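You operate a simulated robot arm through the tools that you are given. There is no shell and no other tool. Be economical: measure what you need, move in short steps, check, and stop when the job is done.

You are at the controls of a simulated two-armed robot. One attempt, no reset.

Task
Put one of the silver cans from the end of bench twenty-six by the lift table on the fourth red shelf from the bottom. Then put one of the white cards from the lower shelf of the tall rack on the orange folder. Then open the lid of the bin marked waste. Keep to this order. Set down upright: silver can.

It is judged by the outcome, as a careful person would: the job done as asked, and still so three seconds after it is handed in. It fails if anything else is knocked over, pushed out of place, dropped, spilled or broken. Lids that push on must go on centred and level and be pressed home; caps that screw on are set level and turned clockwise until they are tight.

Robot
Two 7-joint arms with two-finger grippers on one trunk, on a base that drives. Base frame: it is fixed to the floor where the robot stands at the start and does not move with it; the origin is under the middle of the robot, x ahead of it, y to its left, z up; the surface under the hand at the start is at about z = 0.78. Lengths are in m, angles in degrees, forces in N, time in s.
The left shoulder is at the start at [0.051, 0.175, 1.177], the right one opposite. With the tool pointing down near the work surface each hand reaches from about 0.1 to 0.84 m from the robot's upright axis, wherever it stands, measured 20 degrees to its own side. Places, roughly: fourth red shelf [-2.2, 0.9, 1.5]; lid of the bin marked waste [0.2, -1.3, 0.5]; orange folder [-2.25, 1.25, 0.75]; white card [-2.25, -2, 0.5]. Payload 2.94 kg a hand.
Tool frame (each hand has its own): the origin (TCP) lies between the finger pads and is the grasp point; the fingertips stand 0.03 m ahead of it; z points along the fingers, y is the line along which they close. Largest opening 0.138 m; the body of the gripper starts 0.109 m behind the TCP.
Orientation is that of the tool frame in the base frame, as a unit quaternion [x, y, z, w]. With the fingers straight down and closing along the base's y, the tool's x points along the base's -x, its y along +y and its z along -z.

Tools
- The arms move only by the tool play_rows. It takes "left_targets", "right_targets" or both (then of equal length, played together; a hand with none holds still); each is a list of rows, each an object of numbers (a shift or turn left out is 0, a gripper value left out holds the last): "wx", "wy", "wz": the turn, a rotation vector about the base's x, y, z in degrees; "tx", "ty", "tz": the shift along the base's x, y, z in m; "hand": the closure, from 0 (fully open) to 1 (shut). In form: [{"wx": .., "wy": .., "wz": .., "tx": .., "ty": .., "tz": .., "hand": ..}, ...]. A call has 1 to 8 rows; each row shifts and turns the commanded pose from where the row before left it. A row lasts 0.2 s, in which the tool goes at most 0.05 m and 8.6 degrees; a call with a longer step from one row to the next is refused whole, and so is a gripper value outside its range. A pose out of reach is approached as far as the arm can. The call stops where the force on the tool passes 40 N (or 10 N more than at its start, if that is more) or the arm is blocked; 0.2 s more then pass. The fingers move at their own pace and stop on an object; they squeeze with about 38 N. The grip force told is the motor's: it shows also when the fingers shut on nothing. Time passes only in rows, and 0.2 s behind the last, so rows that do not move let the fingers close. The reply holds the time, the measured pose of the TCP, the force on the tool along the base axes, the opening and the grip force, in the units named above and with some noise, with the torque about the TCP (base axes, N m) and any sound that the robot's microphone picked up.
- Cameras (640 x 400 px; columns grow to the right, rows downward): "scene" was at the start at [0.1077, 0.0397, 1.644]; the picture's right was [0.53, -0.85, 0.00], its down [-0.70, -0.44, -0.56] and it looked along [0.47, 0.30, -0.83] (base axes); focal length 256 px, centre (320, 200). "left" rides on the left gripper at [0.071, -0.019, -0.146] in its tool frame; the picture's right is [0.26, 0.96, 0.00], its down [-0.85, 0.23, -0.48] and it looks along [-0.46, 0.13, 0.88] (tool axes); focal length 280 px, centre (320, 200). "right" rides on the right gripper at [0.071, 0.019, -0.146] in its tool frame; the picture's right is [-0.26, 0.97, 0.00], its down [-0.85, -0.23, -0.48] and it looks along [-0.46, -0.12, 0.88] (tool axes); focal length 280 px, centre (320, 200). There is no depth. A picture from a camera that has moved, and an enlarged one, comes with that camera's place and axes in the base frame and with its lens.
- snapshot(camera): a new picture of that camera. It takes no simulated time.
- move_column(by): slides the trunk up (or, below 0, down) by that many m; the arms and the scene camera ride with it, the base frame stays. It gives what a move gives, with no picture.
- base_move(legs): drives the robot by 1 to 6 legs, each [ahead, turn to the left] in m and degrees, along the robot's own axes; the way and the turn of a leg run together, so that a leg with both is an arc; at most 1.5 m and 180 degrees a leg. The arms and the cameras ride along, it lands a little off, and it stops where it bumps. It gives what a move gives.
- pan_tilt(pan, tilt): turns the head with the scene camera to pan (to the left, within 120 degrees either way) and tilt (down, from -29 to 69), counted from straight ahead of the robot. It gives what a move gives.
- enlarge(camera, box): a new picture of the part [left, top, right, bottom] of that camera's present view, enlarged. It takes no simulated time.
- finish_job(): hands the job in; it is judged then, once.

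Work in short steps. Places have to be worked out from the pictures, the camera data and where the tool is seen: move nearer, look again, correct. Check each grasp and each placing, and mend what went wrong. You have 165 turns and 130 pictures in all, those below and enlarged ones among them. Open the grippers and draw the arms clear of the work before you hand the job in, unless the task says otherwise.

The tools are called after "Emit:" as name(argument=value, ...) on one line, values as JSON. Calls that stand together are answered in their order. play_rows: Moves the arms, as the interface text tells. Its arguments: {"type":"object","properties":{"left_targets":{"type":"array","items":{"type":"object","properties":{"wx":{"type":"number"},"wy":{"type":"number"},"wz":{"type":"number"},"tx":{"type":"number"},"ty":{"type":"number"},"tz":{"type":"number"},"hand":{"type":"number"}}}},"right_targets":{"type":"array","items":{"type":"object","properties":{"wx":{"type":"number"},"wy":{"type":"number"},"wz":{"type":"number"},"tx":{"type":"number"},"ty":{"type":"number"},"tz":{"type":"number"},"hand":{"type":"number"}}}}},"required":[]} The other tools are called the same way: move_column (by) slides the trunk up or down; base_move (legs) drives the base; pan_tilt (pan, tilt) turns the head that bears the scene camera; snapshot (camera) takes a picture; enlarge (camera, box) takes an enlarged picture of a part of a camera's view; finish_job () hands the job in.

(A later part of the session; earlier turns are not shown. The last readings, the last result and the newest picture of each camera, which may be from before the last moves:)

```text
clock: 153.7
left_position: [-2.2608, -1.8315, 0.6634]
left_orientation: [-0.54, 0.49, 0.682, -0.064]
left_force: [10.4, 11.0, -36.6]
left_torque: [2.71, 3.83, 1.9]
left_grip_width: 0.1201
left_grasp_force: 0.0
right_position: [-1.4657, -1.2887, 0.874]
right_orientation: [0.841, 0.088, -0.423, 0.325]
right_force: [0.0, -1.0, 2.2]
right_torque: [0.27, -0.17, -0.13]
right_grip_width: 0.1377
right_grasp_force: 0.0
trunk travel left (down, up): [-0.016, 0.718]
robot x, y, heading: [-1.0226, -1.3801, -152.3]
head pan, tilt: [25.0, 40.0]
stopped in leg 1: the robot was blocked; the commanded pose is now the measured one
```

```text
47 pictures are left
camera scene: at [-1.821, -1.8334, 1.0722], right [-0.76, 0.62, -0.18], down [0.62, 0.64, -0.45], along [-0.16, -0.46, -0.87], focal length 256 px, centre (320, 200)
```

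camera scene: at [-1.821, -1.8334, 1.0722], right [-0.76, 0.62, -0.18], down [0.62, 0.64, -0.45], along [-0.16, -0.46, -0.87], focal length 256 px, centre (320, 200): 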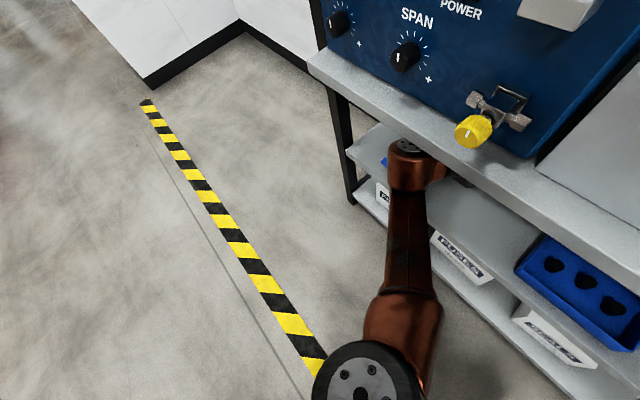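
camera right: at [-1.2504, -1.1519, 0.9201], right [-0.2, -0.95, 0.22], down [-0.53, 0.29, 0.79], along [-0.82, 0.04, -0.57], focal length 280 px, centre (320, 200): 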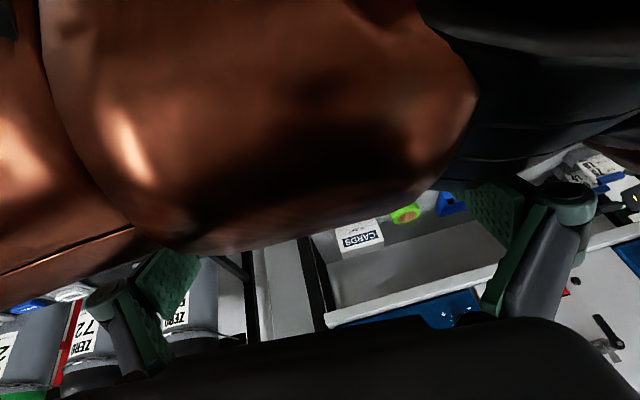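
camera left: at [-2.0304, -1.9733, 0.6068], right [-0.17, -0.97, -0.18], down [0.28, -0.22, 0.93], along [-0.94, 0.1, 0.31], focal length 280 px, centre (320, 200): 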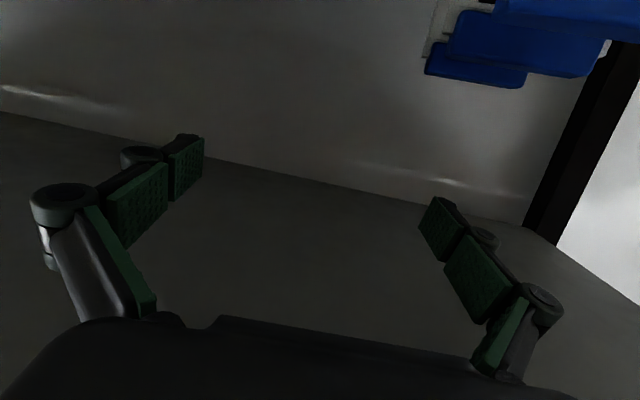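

I check whether it has come to rest.

Emit:
pan_tilt(pan=0, tilt=20)

Emit:
snapshot(camera="scene")

Emit:
snapshot(camera="left")

```text
clock: 154.6
left_position: [-2.2946, -1.8491, 0.6617]
left_orientation: [-0.546, 0.49, 0.676, -0.072]
left_force: [-4.7, -5.9, -16.4]
left_torque: [1.45, 1.45, -0.8]
left_grip_width: 0.1244
left_grasp_force: 0.0
right_position: [-1.5097, -1.2961, 0.8728]
right_orientation: [0.848, 0.072, -0.398, 0.342]
right_force: [0.7, 0.2, 0.5]
right_torque: [-0.01, -0.02, 0.0]
right_grip_width: 0.138
right_grasp_force: 0.0
trunk travel left (down, up): [-0.016, 0.718]
robot x, y, heading: [-1.0339, -1.3712, -149.3]
head pan, tilt: [0.0, 20.0]
```

```text
46 pictures are left
camera scene: at [-1.8999, -1.8251, 1.075], right [-0.51, 0.86, -0.05], down [0.64, 0.34, -0.68], along [-0.57, -0.38, -0.73], focal length 256 px, centre (320, 200)
```

scene: 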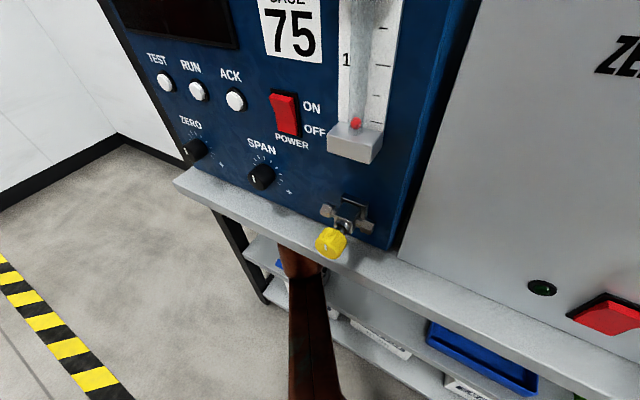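

```text
45 pictures are left
camera left: at [-2.1975, -1.9691, 0.6104], right [-0.53, -0.66, 0.54], down [0.62, 0.14, 0.77], along [-0.58, 0.74, 0.33], focal length 280 px, centre (320, 200)
```

left: 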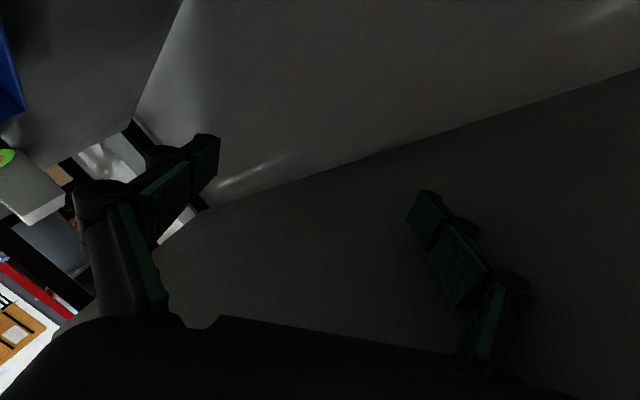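

The robot has come to rest leaning ~27° against the rack. I try to straighten the torso a bit by raising the column.

Emit:
move_column(by=0.06)

Emit:
snapshot(camera="scene")

```text
clock: 154.8
left_position: [-2.2798, -1.7708, 0.6599]
left_orientation: [-0.457, 0.577, 0.674, -0.061]
left_force: [86.1, 50.9, -159.9]
left_torque: [13.92, 21.31, 14.63]
left_grip_width: 0.1117
left_grasp_force: 0.0
right_position: [-1.4951, -1.3389, 0.9225]
right_orientation: [0.818, 0.086, -0.411, 0.394]
right_force: [0.3, -0.9, 0.0]
right_torque: [-0.15, 0.2, -0.1]
right_grip_width: 0.1379
right_grasp_force: 0.0
trunk travel left (down, up): [-0.016, 0.718]
robot x, y, heading: [-1.0391, -1.3571, -146.6]
head pan, tilt: [0.0, 20.0]
stopped: the force on the tool passed its limit at 50 N (the readings are from after the stop); the commanded pose is now the measured one
```

```text
44 pictures are left
camera scene: at [-1.9159, -1.8804, 1.0391], right [-0.55, 0.83, -0.05], down [0.65, 0.39, -0.66], along [-0.53, -0.39, -0.75], focal length 256 px, centre (320, 200)
```

scene: 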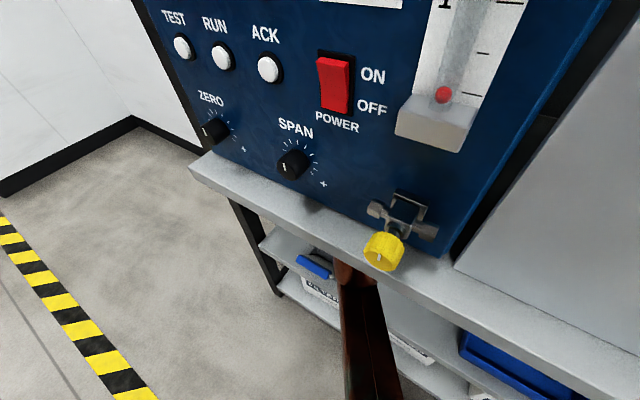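

The left hand is wedged under the middle shelf. I lower and draw it back gently to release the pressure.

Emit:
play_rows(left_targets=[{"tz": -0.03}, {"tz": -0.03, "tx": 0.01, "ty": -0.01}, {"tx": 0.02, "ty": -0.02, "tz": -0.01}])

Emit:
snapshot(camera="scene")

```text
clock: 155.2
left_position: [-2.3105, -1.7531, 0.6532]
left_orientation: [-0.424, 0.618, 0.66, -0.045]
left_force: [-43.4, 54.2, -126.2]
left_torque: [11.74, 9.91, 0.26]
left_grip_width: 0.1187
left_grasp_force: 0.1
right_position: [-1.6069, -1.3705, 0.9593]
right_orientation: [0.816, 0.084, -0.303, 0.484]
right_force: [0.4, -3.7, 0.6]
right_torque: [0.18, 0.03, -0.17]
right_grip_width: 0.1369
right_grasp_force: 0.0
trunk travel left (down, up): [-0.016, 0.718]
robot x, y, heading: [-1.0676, -1.3415, -142.6]
head pan, tilt: [0.0, 20.0]
stopped in row 1 (left hand): the arm was blocked; the commanded pose is now the measured one
```

```text
43 pictures are left
camera scene: at [-2.0178, -1.9256, 0.9496], right [-0.52, 0.85, -0.05], down [0.74, 0.42, -0.53], along [-0.43, -0.31, -0.85], focal length 256 px, centre (320, 200)
```

scene: 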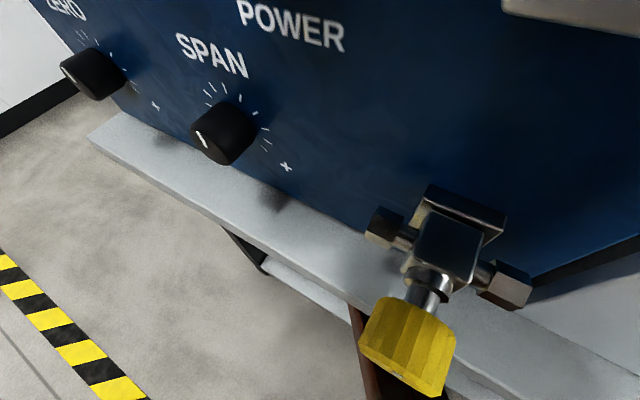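

It is still sliding forward. I try again to drive the base under the leaning torso.

Emit:
base_move(legs=[[0.3, 0]])

Emit:
base_move(legs=[[0.3, 0]])

Emit:
snapshot(camera="scene")

```text
clock: 155.9
left_position: [-2.2648, -1.7675, 0.6302]
left_orientation: [-0.489, 0.608, 0.622, 0.066]
left_force: [0.5, -0.2, -0.2]
left_torque: [0.05, 0.0, 0.05]
left_grip_width: 0.138
left_grasp_force: 0.1
right_position: [-1.5841, -1.3996, 1.0729]
right_orientation: [0.806, 0.088, -0.228, 0.54]
right_force: [2.3, 1.2, -3.1]
right_torque: [-0.25, 0.17, -0.26]
right_grip_width: 0.1374
right_grasp_force: 0.0
trunk travel left (down, up): [-0.016, 0.718]
robot x, y, heading: [-1.0683, -1.341, -142.9]
head pan, tilt: [0.0, 20.0]
stopped in leg 1: the robot was blocked; the commanded pose is now the measured one
```

```text
clock: 156.6
left_position: [-2.2062, -1.8099, 0.6501]
left_orientation: [-0.535, 0.544, 0.63, 0.141]
left_force: [-1.7, 1.3, 3.8]
left_torque: [-0.56, -0.3, -0.2]
left_grip_width: 0.138
left_grasp_force: 0.0
right_position: [-1.4668, -1.4704, 1.1657]
right_orientation: [0.817, 0.106, -0.162, 0.544]
right_force: [-0.2, -0.5, 2.7]
right_torque: [0.27, -0.1, 0.02]
right_grip_width: 0.1377
right_grasp_force: 0.2
trunk travel left (down, up): [-0.016, 0.718]
robot x, y, heading: [-1.0323, -1.4107, -156.6]
head pan, tilt: [0.0, 20.0]
stopped in leg 1: the robot was blocked; the commanded pose is now the measured one
```

```text
42 pictures are left
camera scene: at [-2.0409, -1.8951, 0.9431], right [-0.37, 0.93, 0.08], down [0.77, 0.35, -0.53], along [-0.52, -0.13, -0.84], focal length 256 px, centre (320, 200)
```

scene: 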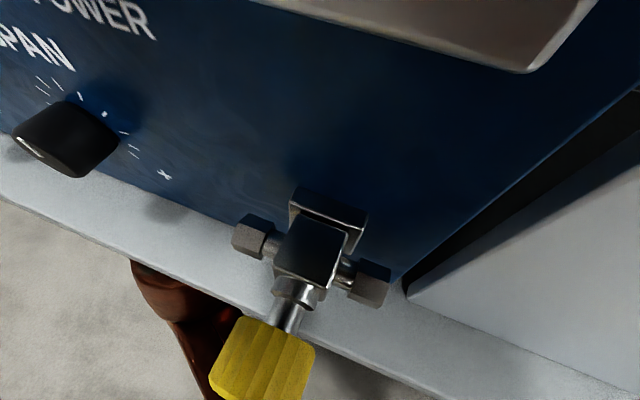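

The left hand is now free of load. I try to straighten the torso again.

Emit:
move_column(by=0.08)

Emit:
snapshot(camera="scene")

```text
clock: 156.9
left_position: [-2.1796, -1.8268, 0.6624]
left_orientation: [-0.589, 0.45, 0.644, 0.191]
left_force: [65.5, 71.1, -156.8]
left_torque: [14.38, 19.0, 14.53]
left_grip_width: 0.1378
left_grasp_force: 0.1
right_position: [-1.4863, -1.4458, 1.2208]
right_orientation: [0.8, 0.129, -0.056, 0.584]
right_force: [7.3, 4.2, 3.5]
right_torque: [0.22, 0.38, -0.93]
right_grip_width: 0.1378
right_grasp_force: 0.0
trunk travel left (down, up): [-0.016, 0.718]
robot x, y, heading: [-1.0345, -1.4046, -155.3]
head pan, tilt: [0.0, 20.0]
stopped: the arm was blocked; the commanded pose is now the measured one
```

```text
41 pictures are left
camera scene: at [-2.0403, -1.8962, 0.9465], right [-0.37, 0.93, 0.08], down [0.78, 0.35, -0.52], along [-0.51, -0.13, -0.85], focal length 256 px, centre (320, 200)
```

scene: 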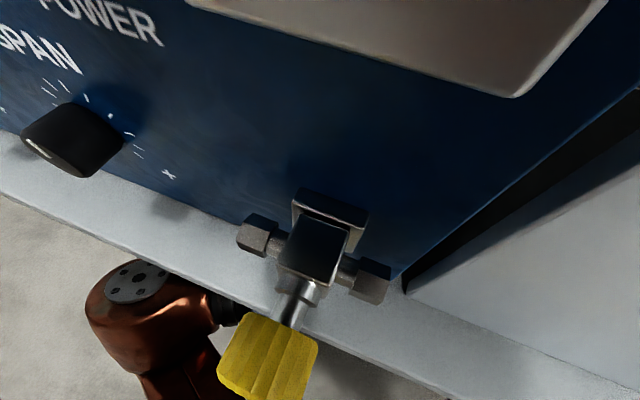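

The head is now steady. I pull the left hand out and down from under the shelf.

Emit:
play_rows(left_targets=[{"tx": 0.02, "tz": -0.02}, {"tx": 0.03, "tz": -0.02}, {"tx": 0.04}, {"tx": 0.04}, {"tx": 0.04}])

Emit:
play_rows(left_targets=[{"tx": 0.03, "tz": -0.02}, {"tx": 0.04}, {"tx": 0.04}, {"tx": 0.04}, {"tx": 0.04}])

Emit:
snapshot(camera="left")

```text
clock: 157.3
left_position: [-2.1662, -1.8652, 0.6304]
left_orientation: [0.678, -0.445, -0.567, -0.145]
left_force: [-86.8, 28.0, -153.2]
left_torque: [11.88, 4.97, -5.8]
left_grip_width: 0.1379
left_grasp_force: 0.1
left hand out of reach, approached as far as the arm can: row 1
right_position: [-1.4958, -1.4122, 1.2484]
right_orientation: [0.773, 0.153, 0.032, 0.615]
right_force: [4.2, 1.3, -2.5]
right_torque: [-0.22, 0.07, -0.41]
right_grip_width: 0.1378
right_grasp_force: 0.0
trunk travel left (down, up): [-0.016, 0.718]
robot x, y, heading: [-1.0376, -1.3998, -154.2]
head pan, tilt: [0.0, 20.0]
stopped in row 1 (left hand): the arm was blocked; the commanded pose is now the measured one
```

```text
clock: 157.6
left_position: [-2.1352, -1.8786, 0.6144]
left_orientation: [0.756, -0.39, -0.491, -0.189]
left_force: [-88.5, 24.8, -141.6]
left_torque: [10.52, 0.11, -6.6]
left_grip_width: 0.1376
left_grasp_force: 0.1
left hand out of reach, approached as far as the arm can: row 1
right_position: [-1.4795, -1.4087, 1.2777]
right_orientation: [0.755, 0.178, 0.103, 0.623]
right_force: [-5.0, -4.3, -1.3]
right_torque: [-0.07, -0.24, 0.8]
right_grip_width: 0.1381
right_grasp_force: 0.0
trunk travel left (down, up): [-0.016, 0.718]
robot x, y, heading: [-1.034, -1.4025, -154.8]
head pan, tilt: [0.0, 20.0]
stopped in row 1 (right hand): the arm was blocked; the commanded pose is now the measured one
```

```text
40 pictures are left
camera left: at [-2.0187, -1.9921, 0.613], right [-0.69, -0.71, -0.14], down [-0.07, -0.12, 0.99], along [-0.72, 0.69, 0.03], focal length 280 px, centre (320, 200)
```

left: 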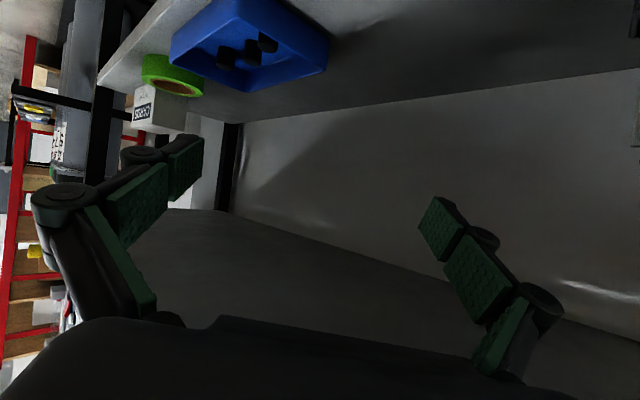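

The hand is coming out and shelf items look undisturbed. I repeat the pull.

Emit:
play_rows(left_targets=[{"tx": 0.03, "ty": -0.02, "tz": -0.02}, {"tx": 0.04}, {"tx": 0.04}, {"tx": 0.04}])

Emit:
play_rows(left_targets=[{"tx": 0.03, "ty": -0.02, "tz": -0.02}, {"tx": 0.04}, {"tx": 0.04}, {"tx": 0.04}])

Emit:
play_rows(left_targets=[{"tx": 0.03, "tz": -0.02}, {"tx": 0.04}, {"tx": 0.04}, {"tx": 0.04}])

Emit:
snapshot(camera="scene")

```text
clock: 157.9
left_position: [-2.106, -1.9045, 0.6143]
left_orientation: [0.806, -0.347, -0.444, -0.18]
left_force: [104.9, 77.2, -153.2]
left_torque: [2.22, 19.69, 10.96]
left_grip_width: 0.1377
left_grasp_force: 0.0
left hand out of reach, approached as far as the arm can: row 1
right_position: [-1.4459, -1.3626, 1.2844]
right_orientation: [0.717, 0.23, 0.16, 0.639]
right_force: [1.2, 0.0, -0.1]
right_torque: [-0.06, 0.01, -0.17]
right_grip_width: 0.138
right_grasp_force: 0.0
trunk travel left (down, up): [-0.016, 0.718]
robot x, y, heading: [-1.031, -1.4034, -155.9]
head pan, tilt: [0.0, 20.0]
stopped in row 1 (left hand): the arm was blocked; the commanded pose is now the measured one
```

```text
clock: 158.3
left_position: [-2.074, -1.9507, 0.6539]
left_orientation: [0.84, -0.343, -0.41, -0.095]
left_force: [17.8, -1.9, -17.2]
left_torque: [1.29, 2.36, 1.02]
left_grip_width: 0.1372
left_grasp_force: 0.1
left hand out of reach, approached as far as the arm can: row 1
right_position: [-1.4846, -1.2871, 1.3581]
right_orientation: [0.601, 0.233, 0.261, 0.718]
right_force: [-15.2, -6.7, 5.8]
right_torque: [0.4, 0.66, 2.17]
right_grip_width: 0.1377
right_grasp_force: 0.5
trunk travel left (down, up): [-0.016, 0.718]
robot x, y, heading: [-1.0384, -1.4018, -154.4]
head pan, tilt: [0.0, 20.0]
stopped in row 1 (left hand): the force on the tool passed its limit at 214 N (the readings are from after the stop); the commanded pose is now the measured one
```

```text
clock: 158.6
left_position: [-2.0434, -1.9885, 0.6666]
left_orientation: [0.853, -0.378, -0.36, -0.006]
left_force: [15.2, 9.2, -66.1]
left_torque: [3.65, -0.23, 0.84]
left_grip_width: 0.1028
left_grasp_force: 0.2
left hand out of reach, approached as far as the arm can: row 1
right_position: [-1.5268, -1.1723, 1.3734]
right_orientation: [0.486, 0.275, 0.368, 0.743]
right_force: [2.1, -2.0, -0.3]
right_torque: [-0.02, -0.08, 0.02]
right_grip_width: 0.1378
right_grasp_force: 0.1
trunk travel left (down, up): [-0.016, 0.718]
robot x, y, heading: [-1.048, -1.3725, -149.7]
head pan, tilt: [0.0, 20.0]
stopped in row 1 (left hand): the arm was blocked; the commanded pose is now the measured one
```

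```text
39 pictures are left
camera scene: at [-2.0438, -1.8845, 0.9542], right [-0.47, 0.88, -0.04], down [0.74, 0.37, -0.57], along [-0.48, -0.3, -0.82], focal length 256 px, centre (320, 200)
```

scene: 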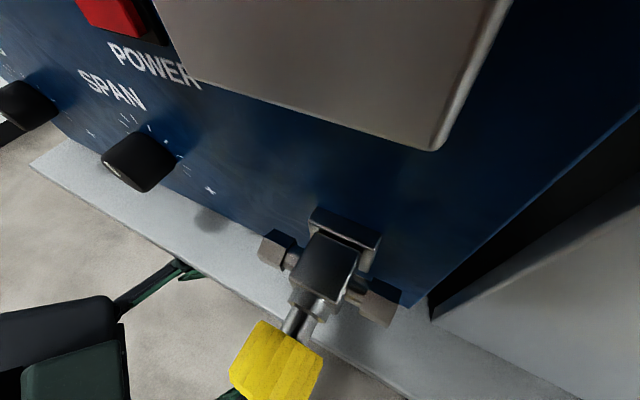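

The hand is nearly out. One more pull, then straighten the column.

Emit:
play_rows(left_targets=[{"tx": 0.03}, {"tx": 0.04}, {"tx": 0.04}, {"tx": 0.04}])

Emit:
play_rows(left_targets=[{"tx": 0.03}, {"tx": 0.04}, {"tx": 0.04}, {"tx": 0.04}])

Emit:
move_column(by=0.1)

Emit:
snapshot(camera="scene")

```text
clock: 158.9
left_position: [-2.0059, -2.0175, 0.7103]
left_orientation: [0.852, -0.405, -0.32, 0.086]
left_force: [2.2, 0.4, 0.2]
left_torque: [0.02, 0.08, -0.01]
left_grip_width: 0.1389
left_grasp_force: 0.0
left hand out of reach, approached as far as the arm can: row 1
right_position: [-1.5257, -1.088, 1.3804]
right_orientation: [0.397, 0.307, 0.46, 0.733]
right_force: [1.8, -1.1, 1.1]
right_torque: [-0.04, -0.05, 0.06]
right_grip_width: 0.138
right_grasp_force: 0.0
trunk travel left (down, up): [-0.016, 0.718]
robot x, y, heading: [-1.0551, -1.3582, -146.9]
head pan, tilt: [0.0, 20.0]
stopped in row 1 (right hand): the arm was blocked; the commanded pose is now the measured one
```

```text
clock: 159.2
left_position: [-1.9616, -2.0266, 0.7527]
left_orientation: [0.851, -0.417, -0.269, 0.174]
left_force: [0.9, 0.2, 0.9]
left_torque: [0.02, 0.0, 0.01]
left_grip_width: 0.138
left_grasp_force: 0.1
left hand out of reach, approached as far as the arm can: row 1
right_position: [-1.5446, -0.9804, 1.3638]
right_orientation: [0.309, 0.346, 0.554, 0.692]
right_force: [1.6, -0.6, -1.3]
right_torque: [-0.02, -0.09, -0.01]
right_grip_width: 0.1379
right_grasp_force: 0.1
trunk travel left (down, up): [-0.016, 0.718]
robot x, y, heading: [-1.0647, -1.3353, -142.9]
head pan, tilt: [0.0, 20.0]
stopped in row 1 (right hand): the arm was blocked; the commanded pose is now the measured one
```

```text
clock: 159.6
left_position: [-1.8684, -2.0993, 0.8312]
left_orientation: [0.864, -0.338, -0.242, 0.284]
left_force: [0.5, 1.0, 1.0]
left_torque: [-0.12, -0.03, 0.12]
left_grip_width: 0.1378
left_grasp_force: 0.0
right_position: [-1.5519, -0.9286, 1.3581]
right_orientation: [0.265, 0.343, 0.622, 0.652]
right_force: [4.4, 0.6, -0.8]
right_torque: [0.08, -0.34, 0.02]
right_grip_width: 0.1378
right_grasp_force: 0.1
trunk travel left (down, up): [-0.019, 0.715]
robot x, y, heading: [-1.0725, -1.3147, -139.4]
head pan, tilt: [0.0, 20.0]
stopped: the arm was blocked; the commanded pose is now the measured one
```

```text
38 pictures are left
camera scene: at [-2.0235, -1.8748, 0.9817], right [-0.64, 0.74, -0.23], down [0.69, 0.42, -0.58], along [-0.33, -0.53, -0.78], focal length 256 px, centre (320, 200)
```

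scene: 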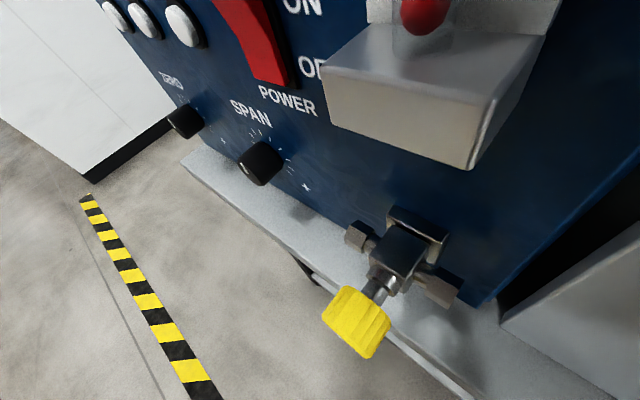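

The arms are free and the head is rising a bit. I let it settle and read the state.

Emit:
pan_tilt(pan=0, tilt=0)

Emit:
move_column(by=0.1)

Emit:
snapshot(camera="scene")

```text
clock: 160.4
left_position: [-1.8734, -2.1221, 0.8119]
left_orientation: [0.866, -0.341, -0.248, 0.269]
left_force: [0.4, 0.2, -0.1]
left_torque: [0.0, 0.0, 0.0]
left_grip_width: 0.1382
left_grasp_force: 0.0
right_position: [-1.5644, -0.9627, 1.3722]
right_orientation: [0.267, 0.319, 0.629, 0.657]
right_force: [0.1, 0.6, 0.4]
right_torque: [-0.01, 0.01, 0.03]
right_grip_width: 0.1379
right_grasp_force: 0.0
trunk travel left (down, up): [-0.019, 0.715]
robot x, y, heading: [-1.0732, -1.3131, -138.6]
head pan, tilt: [0.0, 0.0]
```

```text
clock: 160.7
left_position: [-1.7698, -2.1431, 0.862]
left_orientation: [0.864, -0.257, -0.244, 0.357]
left_force: [1.4, 1.1, 0.9]
left_torque: [0.01, 0.04, -0.01]
left_grip_width: 0.1381
left_grasp_force: 0.0
right_position: [-1.5696, -0.9471, 1.3996]
right_orientation: [0.238, 0.27, 0.674, 0.645]
right_force: [1.3, 1.4, -0.4]
right_torque: [0.11, -0.2, -0.07]
right_grip_width: 0.1381
right_grasp_force: 0.1
trunk travel left (down, up): [-0.022, 0.712]
robot x, y, heading: [-1.0774, -1.3159, -138.0]
head pan, tilt: [0.0, 0.0]
stopped: the arm was blocked; the commanded pose is now the measured one
```

```text
37 pictures are left
camera scene: at [-2.0127, -1.9099, 1.017], right [-0.65, 0.73, -0.2], down [0.52, 0.24, -0.82], along [-0.55, -0.64, -0.54], focal length 256 px, centre (320, 200)
```

scene: 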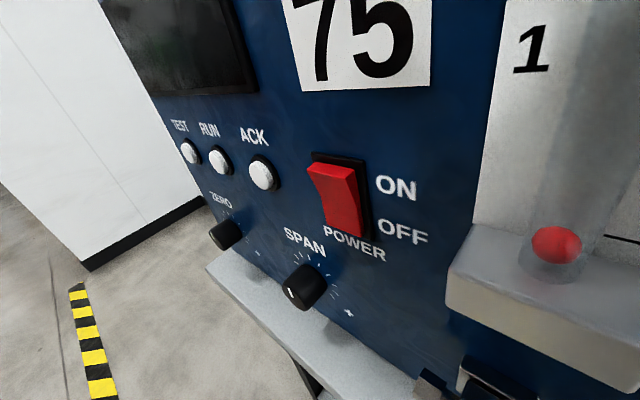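

Each column attempt gains only a little before stopping. I repeat several in a row and watch the lean.

Emit:
move_column(by=0.3)

Emit:
move_column(by=0.3)

Emit:
move_column(by=0.3)

Emit:
move_column(by=0.3)

Emit:
snapshot(camera="scene")

```text
clock: 161.1
left_position: [-1.7084, -2.1751, 0.8804]
left_orientation: [0.868, -0.228, -0.207, 0.388]
left_force: [0.6, -0.2, -0.7]
left_torque: [-0.03, 0.04, -0.02]
left_grip_width: 0.1379
left_grasp_force: 0.1
right_position: [-1.6009, -0.9629, 1.4308]
right_orientation: [0.199, 0.217, 0.721, 0.627]
right_force: [0.3, 0.1, 0.3]
right_torque: [0.0, -0.05, 0.0]
right_grip_width: 0.1379
right_grasp_force: 0.1
trunk travel left (down, up): [-0.023, 0.711]
robot x, y, heading: [-1.0754, -1.3181, -138.3]
head pan, tilt: [0.0, 0.0]
stopped: the arm was blocked; the commanded pose is now the measured one
```

```text
clock: 161.4
left_position: [-1.6714, -2.1812, 0.892]
left_orientation: [0.872, -0.22, -0.156, 0.409]
left_force: [0.1, -0.4, -0.2]
left_torque: [0.0, 0.04, -0.02]
left_grip_width: 0.1379
left_grasp_force: 0.1
right_position: [-1.6547, -0.9576, 1.4474]
right_orientation: [0.141, 0.179, 0.762, 0.607]
right_force: [-0.1, 0.1, -0.7]
right_torque: [0.01, 0.11, -0.04]
right_grip_width: 0.1378
right_grasp_force: 0.0
trunk travel left (down, up): [-0.024, 0.71]
robot x, y, heading: [-1.0718, -1.3195, -138.0]
head pan, tilt: [0.0, 0.0]
stopped: the arm was blocked; the commanded pose is now the measured one
```

```text
clock: 161.7
left_position: [-1.6256, -2.178, 0.917]
left_orientation: [0.878, -0.172, -0.106, 0.434]
left_force: [0.4, -0.6, -0.8]
left_torque: [0.01, -0.02, 0.01]
left_grip_width: 0.138
left_grasp_force: 0.0
right_position: [-1.7245, -0.9337, 1.4444]
right_orientation: [0.071, 0.148, 0.79, 0.591]
right_force: [-0.6, -1.8, 0.2]
right_torque: [-0.17, 0.2, 0.02]
right_grip_width: 0.1376
right_grasp_force: 0.2
trunk travel left (down, up): [-0.026, 0.708]
robot x, y, heading: [-1.0763, -1.3185, -137.6]
head pan, tilt: [0.0, 0.0]
stopped: the arm was blocked; the commanded pose is now the measured one
```

```text
clock: 162.1
left_position: [-1.5694, -2.1691, 0.9809]
left_orientation: [0.887, -0.158, 0.006, 0.433]
left_force: [-1.3, -0.1, -0.3]
left_torque: [-0.08, 0.03, 0.01]
left_grip_width: 0.1377
left_grasp_force: 0.1
right_position: [-1.7532, -0.8989, 1.4351]
right_orientation: [0.004, 0.146, 0.81, 0.568]
right_force: [0.7, -0.6, -0.2]
right_torque: [-0.06, -0.06, 0.03]
right_grip_width: 0.1379
right_grasp_force: 0.0
trunk travel left (down, up): [-0.027, 0.707]
robot x, y, heading: [-1.0792, -1.3051, -135.5]
head pan, tilt: [0.0, 0.0]
stopped: the arm was blocked; the commanded pose is now the measured one
```

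```text
36 pictures are left
camera scene: at [-1.9901, -1.9644, 1.0122], right [-0.69, 0.7, -0.19], down [0.51, 0.28, -0.81], along [-0.51, -0.66, -0.55], focal length 256 px, centre (320, 200)
```

scene: 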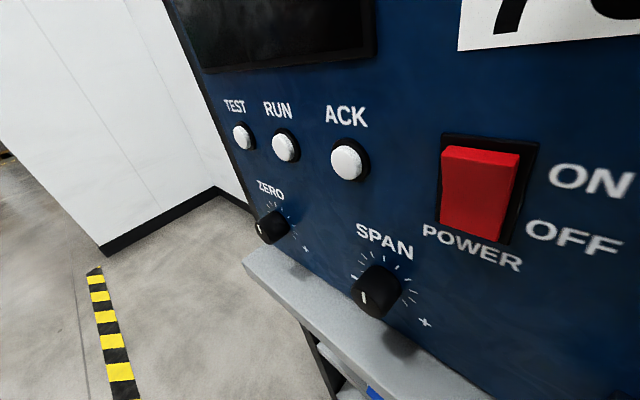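

I try repeated short forward drives to get the base under the lean.

Emit:
base_move(legs=[[0.5, 0]])

Emit:
base_move(legs=[[0.5, 0]])

Emit:
base_move(legs=[[0.5, 0]])

Emit:
snapshot(camera="scene")

```text
clock: 162.8
left_position: [-1.4038, -2.1237, 1.0688]
left_orientation: [0.884, -0.071, 0.295, 0.356]
left_force: [2.4, -6.4, -1.9]
left_torque: [0.2, 0.09, 0.06]
left_grip_width: 0.1379
left_grasp_force: 0.1
right_position: [-1.5081, -0.7412, 1.2316]
right_orientation: [-0.157, 0.266, 0.637, 0.706]
right_force: [-7.7, 19.8, -25.6]
right_torque: [3.75, 0.12, -0.89]
right_grip_width: 0.138
right_grasp_force: 0.0
trunk travel left (down, up): [-0.027, 0.707]
robot x, y, heading: [-1.0883, -1.2894, -131.7]
head pan, tilt: [0.0, 0.0]
stopped in leg 1: the robot was blocked; the commanded pose is now the measured one
```

```text
clock: 163.5
left_position: [-1.1605, -2.0868, 1.1458]
left_orientation: [0.87, -0.023, 0.492, 0.033]
left_force: [-4.4, 2.1, -0.7]
left_torque: [-0.1, -0.34, -0.11]
left_grip_width: 0.1373
left_grasp_force: 0.1
right_position: [-1.2608, -1.119, 1.5116]
right_orientation: [0.066, 0.09, 0.483, 0.869]
right_force: [2.1, -2.6, -0.5]
right_torque: [-0.24, -0.35, 0.02]
right_grip_width: 0.1381
right_grasp_force: 0.1
trunk travel left (down, up): [-0.027, 0.707]
robot x, y, heading: [-1.0578, -1.3093, -134.9]
head pan, tilt: [0.0, 0.0]
stopped in leg 1: the robot was blocked; the commanded pose is now the measured one
```

```text
clock: 164.2
left_position: [-0.9037, -1.5952, 1.3655]
left_orientation: [0.809, 0.053, 0.581, -0.063]
left_force: [0.3, 9.1, 4.5]
left_torque: [-0.51, 0.55, -0.62]
left_grip_width: 0.1379
left_grasp_force: 0.0
right_position: [-1.1224, -0.6874, 1.3401]
right_orientation: [-0.036, 0.185, 0.63, 0.753]
right_force: [15.9, 5.8, -49.6]
right_torque: [2.54, -2.54, 0.11]
right_grip_width: 0.138
right_grasp_force: 0.0
trunk travel left (down, up): [-0.027, 0.707]
robot x, y, heading: [-1.0118, -1.349, -124.2]
head pan, tilt: [0.0, 0.0]
stopped in leg 1: the robot was blocked; the commanded pose is now the measured one
```

```text
35 pictures are left
camera scene: at [-1.3753, -1.8057, 1.3289], right [-0.83, 0.56, -0.03], down [0.1, 0.09, -0.99], along [-0.55, -0.82, -0.13], focal length 256 px, centre (320, 200)
```

scene: 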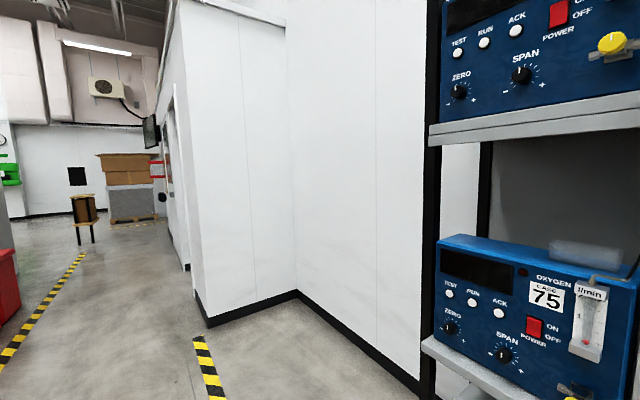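

The robot swung back upright. I let it settle.

Emit:
pan_tilt(pan=10, tilt=40)

Emit:
pan_tilt(pan=-60, tilt=40)

Emit:
snapshot(camera="scene")

```text
clock: 165.3
left_position: [-0.8736, -1.6086, 1.3054]
left_orientation: [0.846, 0.125, 0.518, -0.005]
left_force: [-34.1, 42.6, -25.4]
left_torque: [-2.15, -4.78, -5.19]
left_grip_width: 0.1383
left_grasp_force: 0.0
right_position: [-1.0839, -0.6841, 1.3613]
right_orientation: [-0.048, 0.17, 0.594, 0.785]
right_force: [-0.9, 2.2, -16.5]
right_torque: [0.92, -0.25, -0.01]
right_grip_width: 0.1379
right_grasp_force: 0.2
trunk travel left (down, up): [-0.027, 0.707]
robot x, y, heading: [-1.0094, -1.3351, -128.3]
head pan, tilt: [10.0, 40.0]
```

```text
clock: 166.7
left_position: [-0.766, -1.5698, 1.3143]
left_orientation: [0.863, 0.045, 0.502, 0.035]
left_force: [-41.3, -8.2, 30.0]
left_torque: [0.7, -0.14, 0.98]
left_grip_width: 0.1375
left_grasp_force: 0.1
right_position: [-0.9938, -0.5786, 1.2981]
right_orientation: [-0.075, 0.218, 0.579, 0.782]
right_force: [6.5, 15.3, -8.9]
right_torque: [2.35, -0.14, -0.16]
right_grip_width: 0.1379
right_grasp_force: 0.0
trunk travel left (down, up): [-0.027, 0.707]
robot x, y, heading: [-1.0029, -1.3276, -128.1]
head pan, tilt: [-60.0, 40.0]
```

```text
34 pictures are left
camera scene: at [-1.3214, -1.6058, 1.2995], right [0.14, 0.99, 0.03], down [0.66, -0.07, -0.75], along [-0.74, 0.13, -0.66], focal length 256 px, centre (320, 200)
```

scene: 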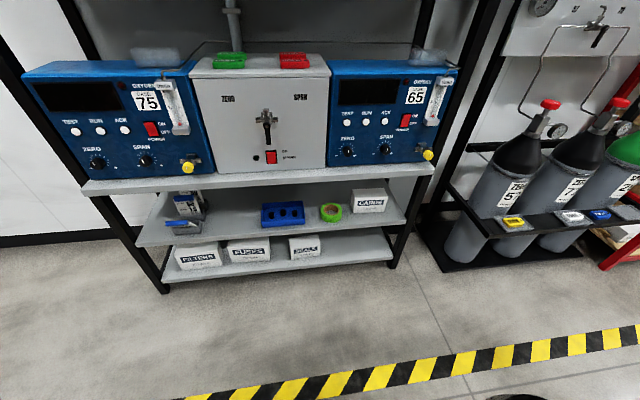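

The robot is upright again and the rack looks intact. I raise the trunk to a stable height and zoom on the cards.

Emit:
enlarge(camera="scene", box=[130, 150, 330, 275])

Emit:
move_column(by=0.3)

Emit:
pan_tilt(pan=0, tilt=60)

Emit:
snapshot(camera="scene")

```text
3.20 times, centred on (230, 212) of scene
camera zoom: at [-1.3214, -1.6058, 1.2995], right [0.14, 0.99, 0.03], down [0.66, -0.07, -0.75], along [-0.74, 0.13, -0.66], focal length 819 px, centre (608, 160)
```

zoom: 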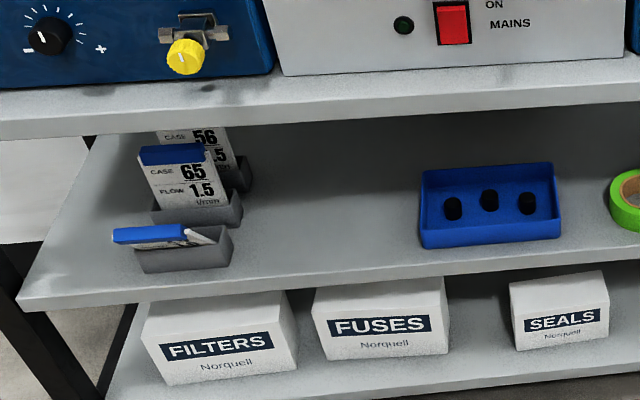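

```text
clock: 167.1
left_position: [-0.7635, -1.5798, 1.3041]
left_orientation: [0.866, -0.042, 0.478, 0.144]
left_force: [40.0, 21.9, 27.1]
left_torque: [0.1, 5.2, -1.65]
left_grip_width: 0.1374
left_grasp_force: 0.1
right_position: [-0.9362, -0.5395, 1.2666]
right_orientation: [-0.075, 0.258, 0.559, 0.785]
right_force: [1.2, -5.9, -0.1]
right_torque: [-0.51, -0.07, 0.3]
right_grip_width: 0.1377
right_grasp_force: 0.1
trunk travel left (down, up): [-0.032, 0.702]
robot x, y, heading: [-1.0003, -1.3279, -128.9]
head pan, tilt: [-60.0, 40.0]
stopped: the arm was blocked; the commanded pose is now the measured one
```

```text
clock: 168.4
left_position: [-0.7347, -1.5626, 1.2946]
left_orientation: [0.884, -0.012, 0.448, 0.129]
left_force: [0.6, 0.5, 0.2]
left_torque: [-0.02, 0.01, 0.03]
left_grip_width: 0.1378
left_grasp_force: 0.0
right_position: [-0.9328, -0.5434, 1.2698]
right_orientation: [-0.073, 0.255, 0.561, 0.784]
right_force: [0.7, -0.1, 0.5]
right_torque: [-0.02, 0.0, 0.0]
right_grip_width: 0.1378
right_grasp_force: 0.1
trunk travel left (down, up): [-0.032, 0.702]
robot x, y, heading: [-1.0007, -1.3307, -128.7]
head pan, tilt: [0.0, 60.0]
```

```text
32 pictures are left
camera scene: at [-1.2427, -1.6271, 1.2887], right [-0.78, 0.63, 0.0], down [0.54, 0.68, -0.5], along [-0.31, -0.39, -0.87], focal length 256 px, centre (320, 200)
```

scene: 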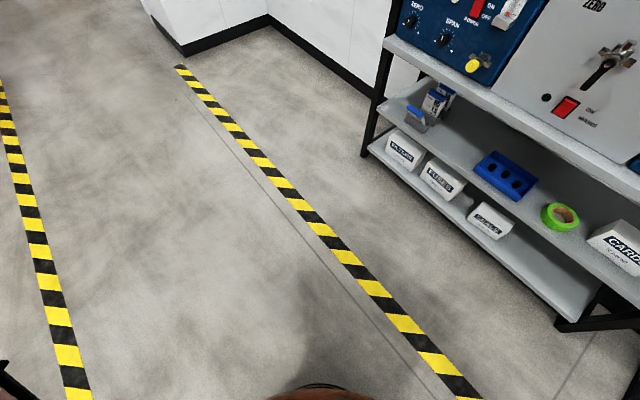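

Only the front card has been bent over in its holder (that's the one I'll take); the others stand. The robot is calm; I raise the column again.

Emit:
move_column(by=0.3)

Emit:
move_column(by=0.2)

Emit:
pan_tilt(pan=60, tilt=50)

Emit:
snapshot(camera="scene")

```text
clock: 171.4
left_position: [-0.7326, -1.5624, 1.5931]
left_orientation: [0.885, -0.011, 0.448, 0.129]
left_force: [0.5, -0.7, 0.9]
left_torque: [-0.01, -0.01, 0.01]
left_grip_width: 0.138
left_grasp_force: 0.0
right_position: [-0.9344, -0.5427, 1.5696]
right_orientation: [-0.073, 0.256, 0.56, 0.785]
right_force: [0.0, 0.7, -0.4]
right_torque: [0.0, 0.02, -0.01]
right_grip_width: 0.1378
right_grasp_force: 0.1
trunk travel left (down, up): [-0.332, 0.402]
robot x, y, heading: [-1.0011, -1.3304, -128.7]
head pan, tilt: [0.0, 60.0]
```

```text
clock: 173.6
left_position: [-0.7324, -1.5614, 1.794]
left_orientation: [0.884, -0.011, 0.448, 0.129]
left_force: [-0.2, -0.4, -0.8]
left_torque: [0.0, -0.01, 0.0]
left_grip_width: 0.138
left_grasp_force: 0.1
right_position: [-0.9096, -0.5128, 1.7361]
right_orientation: [-0.08, 0.279, 0.557, 0.778]
right_force: [0.0, -0.8, -0.9]
right_torque: [0.01, 0.02, 0.02]
right_grip_width: 0.138
right_grasp_force: 0.0
trunk travel left (down, up): [-0.532, 0.202]
robot x, y, heading: [-0.9999, -1.3289, -128.7]
head pan, tilt: [0.0, 60.0]
```

```text
clock: 174.9
left_position: [-0.7332, -1.5619, 1.7942]
left_orientation: [0.885, -0.01, 0.448, 0.128]
left_force: [0.1, -0.9, -0.7]
left_torque: [0.0, 0.03, -0.02]
left_grip_width: 0.1382
left_grasp_force: 0.0
right_position: [-0.9099, -0.5128, 1.7363]
right_orientation: [-0.081, 0.279, 0.557, 0.778]
right_force: [0.7, -0.2, -0.7]
right_torque: [0.0, 0.0, 0.0]
right_grip_width: 0.138
right_grasp_force: 0.1
trunk travel left (down, up): [-0.532, 0.202]
robot x, y, heading: [-1.0033, -1.3277, -128.6]
head pan, tilt: [60.0, 50.0]
```

```text
31 pictures are left
camera scene: at [-0.9675, -1.3901, 1.8341], right [-0.93, -0.36, 0.0], down [-0.28, 0.71, -0.64], along [0.23, -0.6, -0.77], focal length 256 px, centre (320, 200)
```

scene: 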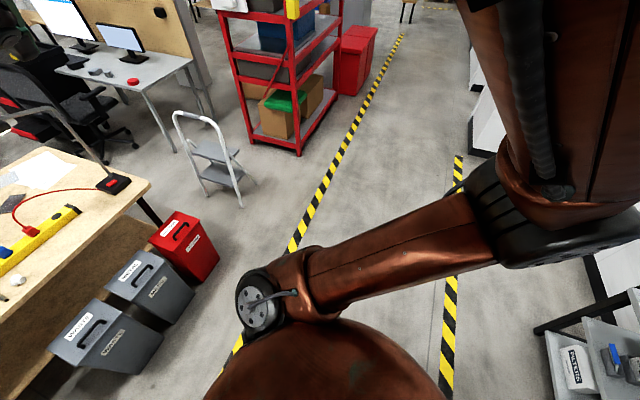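

Robot is stable. Plan: avoid the low torso bend; keep the trunk near its starting height and reach down with a 45° tool. First I bring the left arm back to its good forward-pitched configuration in two calls.

Emit:
play_rows(left_targets=[{"wx": -2.03, "wy": 7.09, "wz": 2.65, "tx": -0.013, "ty": -0.034, "tz": -0.019, "hand": 0}, {"wx": -2.03, "wy": 7.09, "wz": 2.65, "tx": -0.013, "ty": -0.034, "tz": -0.019}, {"wx": -2.03, "wy": 7.09, "wz": 2.65, "tx": -0.013, "ty": -0.034, "tz": -0.019}, {"wx": -2.03, "wy": 7.09, "wz": 2.65, "tx": -0.013, "ty": -0.034, "tz": -0.019}, {"wx": -2.03, "wy": 7.09, "wz": 2.65, "tx": -0.013, "ty": -0.034, "tz": -0.019}, {"wx": -2.03, "wy": 7.09, "wz": 2.65, "tx": -0.013, "ty": -0.034, "tz": -0.019}, {"wx": -2.03, "wy": 7.09, "wz": 2.65, "tx": -0.013, "ty": -0.034, "tz": -0.019}])

```text
clock: 176.5
left_position: [-0.8222, -1.802, 1.6612]
left_orientation: [0.958, 0.236, 0.049, 0.155]
left_force: [0.0, 0.1, -0.1]
left_torque: [0.02, 0.04, -0.01]
left_grip_width: 0.1381
left_grasp_force: 0.0
right_position: [-0.9088, -0.5137, 1.7359]
right_orientation: [-0.079, 0.279, 0.556, 0.779]
right_force: [0.3, -0.3, -0.5]
right_torque: [0.01, 0.0, 0.03]
right_grip_width: 0.1384
right_grasp_force: 0.1
trunk travel left (down, up): [-0.532, 0.202]
robot x, y, heading: [-1.003, -1.3296, -128.5]
head pan, tilt: [60.0, 50.0]
```

It follows without trouble. Second half.

Emit:
play_rows(left_targets=[{"wx": -2.03, "wy": 7.09, "wz": 2.65, "tx": -0.013, "ty": -0.034, "tz": -0.019}, {"wx": -2.03, "wy": 7.09, "wz": 2.65, "tx": -0.013, "ty": -0.034, "tz": -0.019}, {"wx": -2.03, "wy": 7.09, "wz": 2.65, "tx": -0.013, "ty": -0.034, "tz": -0.019}, {"wx": -2.03, "wy": 7.09, "wz": 2.65, "tx": -0.013, "ty": -0.034, "tz": -0.019}, {"wx": -2.03, "wy": 7.09, "wz": 2.65, "tx": -0.013, "ty": -0.034, "tz": -0.019}, {"wx": -2.03, "wy": 7.09, "wz": 2.65, "tx": -0.013, "ty": -0.034, "tz": -0.019}])

Emit:
move_column(by=-0.18)

```text
clock: 177.9
left_position: [-0.9018, -2.0054, 1.5447]
left_orientation: [0.848, 0.408, -0.304, 0.151]
left_force: [0.2, -0.8, -0.1]
left_torque: [0.03, 0.04, -0.02]
left_grip_width: 0.1376
left_grasp_force: 0.1
right_position: [-0.9086, -0.5149, 1.7383]
right_orientation: [-0.079, 0.278, 0.557, 0.778]
right_force: [0.1, -0.2, 0.5]
right_torque: [-0.04, 0.0, 0.01]
right_grip_width: 0.1378
right_grasp_force: 0.0
trunk travel left (down, up): [-0.532, 0.202]
robot x, y, heading: [-1.0038, -1.3262, -128.8]
head pan, tilt: [60.0, 50.0]
```

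```text
clock: 179.9
left_position: [-0.9011, -2.0043, 1.3669]
left_orientation: [0.849, 0.406, -0.304, 0.15]
left_force: [1.0, -0.3, 0.6]
left_torque: [0.01, 0.01, -0.02]
left_grip_width: 0.1383
left_grasp_force: 0.0
right_position: [-0.9089, -0.5133, 1.5561]
right_orientation: [-0.08, 0.279, 0.556, 0.778]
right_force: [0.1, -0.3, 0.1]
right_torque: [0.04, -0.01, 0.0]
right_grip_width: 0.1379
right_grasp_force: 0.0
trunk travel left (down, up): [-0.352, 0.382]
robot x, y, heading: [-1.0005, -1.3283, -128.6]
head pan, tilt: [60.0, 50.0]
```

Left arm is back in the good pose. I drive toward the card and face the rack, stopping short.

Emit:
base_move(legs=[[0, -25], [0.42, 0], [0, -26]])

Emit:
pan_tilt(pan=20, tilt=50)

Emit:
snapshot(camera="scene")

```text
clock: 180.8
left_position: [-0.9329, -2.0042, 1.3711]
left_orientation: [0.858, 0.385, -0.309, 0.144]
left_force: [0.2, 0.2, -0.1]
left_torque: [-0.03, -0.03, 0.04]
left_grip_width: 0.1386
left_grasp_force: 0.0
right_position: [-0.8722, -0.5165, 1.5572]
right_orientation: [-0.073, 0.281, 0.538, 0.791]
right_force: [-0.4, 0.3, 0.1]
right_torque: [0.06, 0.0, -0.02]
right_grip_width: 0.1381
right_grasp_force: 0.0
trunk travel left (down, up): [-0.352, 0.382]
robot x, y, heading: [-1.0051, -1.3276, -131.1]
head pan, tilt: [60.0, 50.0]
stopped in leg 1: the robot was blocked; the commanded pose is now the measured one
```

```text
clock: 181.8
left_position: [-0.9336, -2.0064, 1.3693]
left_orientation: [0.858, 0.385, -0.308, 0.144]
left_force: [0.3, -0.1, -0.3]
left_torque: [-0.02, 0.01, 0.0]
left_grip_width: 0.1379
left_grasp_force: 0.2
right_position: [-0.8738, -0.5192, 1.5569]
right_orientation: [-0.072, 0.28, 0.539, 0.791]
right_force: [-0.7, 0.0, 0.4]
right_torque: [-0.03, 0.0, 0.01]
right_grip_width: 0.1379
right_grasp_force: 0.1
trunk travel left (down, up): [-0.352, 0.382]
robot x, y, heading: [-0.9977, -1.3271, -131.3]
head pan, tilt: [20.0, 50.0]
```

```text
30 pictures are left
camera scene: at [-1.0595, -1.4331, 1.654], right [-0.93, 0.36, 0.0], down [0.28, 0.71, -0.64], along [-0.23, -0.6, -0.77], focal length 256 px, centre (320, 200)
```

scene: 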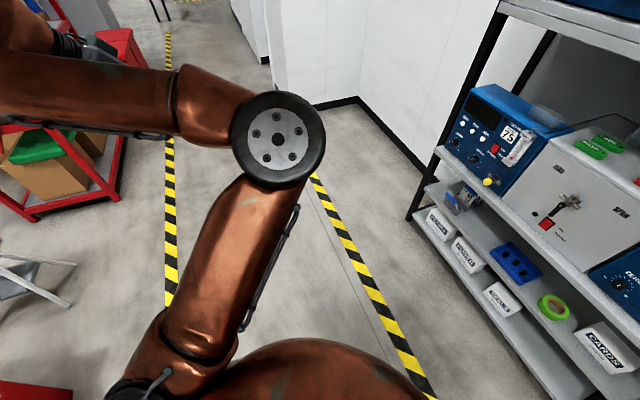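

Turn was stopped early, perhaps by arm jitter. I retry a smaller turn.

Emit:
base_move(legs=[[0, -10]])

Emit:
pan_tilt(pan=-115, tilt=25)

Emit:
snapshot(camera="scene")

```text
clock: 182.9
left_position: [-1.052, -2.0097, 1.3686]
left_orientation: [0.889, 0.309, -0.319, 0.114]
left_force: [0.2, -0.6, 0.6]
left_torque: [-0.01, 0.0, -0.06]
left_grip_width: 0.1378
left_grasp_force: 0.0
right_position: [-0.7351, -0.5552, 1.5577]
right_orientation: [-0.047, 0.285, 0.468, 0.835]
right_force: [0.3, -1.1, -0.4]
right_torque: [-0.03, 0.01, 0.0]
right_grip_width: 0.138
right_grasp_force: 0.0
trunk travel left (down, up): [-0.352, 0.382]
robot x, y, heading: [-1.0035, -1.3281, -141.0]
head pan, tilt: [20.0, 50.0]
```

```text
clock: 185.1
left_position: [-1.0513, -2.0087, 1.3685]
left_orientation: [0.888, 0.309, -0.32, 0.115]
left_force: [0.2, 0.5, 0.0]
left_torque: [0.02, 0.01, 0.03]
left_grip_width: 0.138
left_grasp_force: 0.1
right_position: [-0.7339, -0.554, 1.5576]
right_orientation: [-0.046, 0.285, 0.468, 0.835]
right_force: [-0.3, -0.3, 0.1]
right_torque: [0.02, 0.0, -0.02]
right_grip_width: 0.138
right_grasp_force: 0.0
trunk travel left (down, up): [-0.352, 0.382]
robot x, y, heading: [-1.0012, -1.3271, -141.0]
head pan, tilt: [-115.0, 25.0]
```

```text
29 pictures are left
camera scene: at [-1.0596, -1.2661, 1.6915], right [0.97, 0.24, 0.0], down [0.1, -0.41, -0.91], along [-0.22, 0.88, -0.42], focal length 256 px, centre (320, 200)
```

scene: 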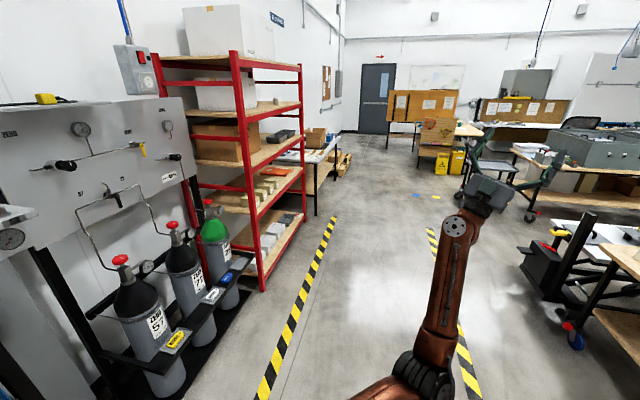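

Clear. The can still stands on its shelf. I continue: turn 13° more, forward 0.42, and turn to face the rack.

Emit:
base_move(legs=[[0, -13]])

Emit:
base_move(legs=[[0.4, 0]])

Emit:
base_move(legs=[[0, -13]])

Emit:
base_move(legs=[[0, -13]])

Emit:
pan_tilt(pan=25, tilt=50)

Emit:
snapshot(camera="scene")

```text
clock: 186.3
left_position: [-1.2029, -1.98, 1.3683]
left_orientation: [0.917, 0.206, -0.331, 0.079]
left_force: [0.1, 0.0, -1.2]
left_torque: [-0.03, -0.06, 0.03]
left_grip_width: 0.1381
left_grasp_force: 0.1
right_position: [-0.5664, -0.6344, 1.5567]
right_orientation: [-0.014, 0.289, 0.37, 0.883]
right_force: [0.5, -1.0, 0.0]
right_torque: [0.03, -0.03, -0.01]
right_grip_width: 0.1378
right_grasp_force: 0.0
trunk travel left (down, up): [-0.352, 0.382]
robot x, y, heading: [-1.0044, -1.3267, -153.9]
head pan, tilt: [-115.0, 25.0]
```

```text
clock: 188.8
left_position: [-1.5666, -2.1533, 1.3687]
left_orientation: [0.918, 0.206, -0.33, 0.078]
left_force: [-0.3, -0.3, -0.2]
left_torque: [0.04, -0.01, 0.01]
left_grip_width: 0.1381
left_grasp_force: 0.0
right_position: [-0.9245, -0.8101, 1.5586]
right_orientation: [-0.014, 0.288, 0.369, 0.884]
right_force: [-0.4, 0.3, -0.9]
right_torque: [0.0, 0.02, 0.02]
right_grip_width: 0.1378
right_grasp_force: 0.2
trunk travel left (down, up): [-0.352, 0.382]
robot x, y, heading: [-1.3597, -1.5028, -154.2]
head pan, tilt: [-115.0, 25.0]
```

```text
clock: 190.0
left_position: [-1.7075, -2.0904, 1.3687]
left_orientation: [0.936, 0.1, -0.337, 0.039]
left_force: [0.1, -0.6, 0.3]
left_torque: [0.01, 0.01, -0.04]
left_grip_width: 0.1378
left_grasp_force: 0.1
right_position: [-0.7799, -0.9251, 1.5559]
right_orientation: [0.019, 0.288, 0.266, 0.92]
right_force: [0.2, 0.0, -0.4]
right_torque: [-0.02, -0.03, 0.01]
right_grip_width: 0.1381
right_grasp_force: 0.1
trunk travel left (down, up): [-0.352, 0.382]
robot x, y, heading: [-1.3649, -1.5048, -167.2]
head pan, tilt: [-115.0, 25.0]
```

```text
clock: 191.2
left_position: [-1.8307, -1.9958, 1.3696]
left_orientation: [0.941, -0.008, -0.339, 0.001]
left_force: [0.0, 0.4, -0.5]
left_torque: [-0.02, 0.01, -0.04]
left_grip_width: 0.1383
left_grasp_force: 0.1
right_position: [-0.6637, -1.0735, 1.5577]
right_orientation: [0.051, 0.285, 0.159, 0.944]
right_force: [0.5, 0.3, 0.0]
right_torque: [-0.01, -0.06, 0.0]
right_grip_width: 0.1379
right_grasp_force: 0.0
trunk travel left (down, up): [-0.352, 0.382]
robot x, y, heading: [-1.3606, -1.5086, 179.6]
head pan, tilt: [-115.0, 25.0]
```

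```text
clock: 193.4
left_position: [-1.8319, -1.9969, 1.3702]
left_orientation: [0.941, -0.007, -0.339, 0.001]
left_force: [0.3, -0.3, -0.1]
left_torque: [-0.02, 0.0, -0.01]
left_grip_width: 0.1381
left_grasp_force: 0.2
right_position: [-0.6634, -1.0718, 1.557]
right_orientation: [0.052, 0.285, 0.16, 0.944]
right_force: [1.6, 0.7, 1.0]
right_torque: [0.02, -0.04, -0.02]
right_grip_width: 0.138
right_grasp_force: 0.3
trunk travel left (down, up): [-0.352, 0.382]
robot x, y, heading: [-1.3585, -1.5016, 179.7]
head pan, tilt: [25.0, 50.0]
```

```text
28 pictures are left
camera scene: at [-1.4771, -1.5321, 1.654], right [-0.42, 0.91, 0.0], down [0.7, 0.32, -0.64], along [-0.58, -0.27, -0.77], focal length 256 px, centre (320, 200)
```

scene: 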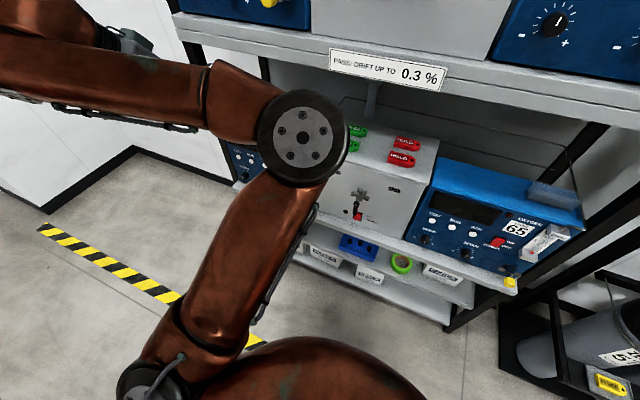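

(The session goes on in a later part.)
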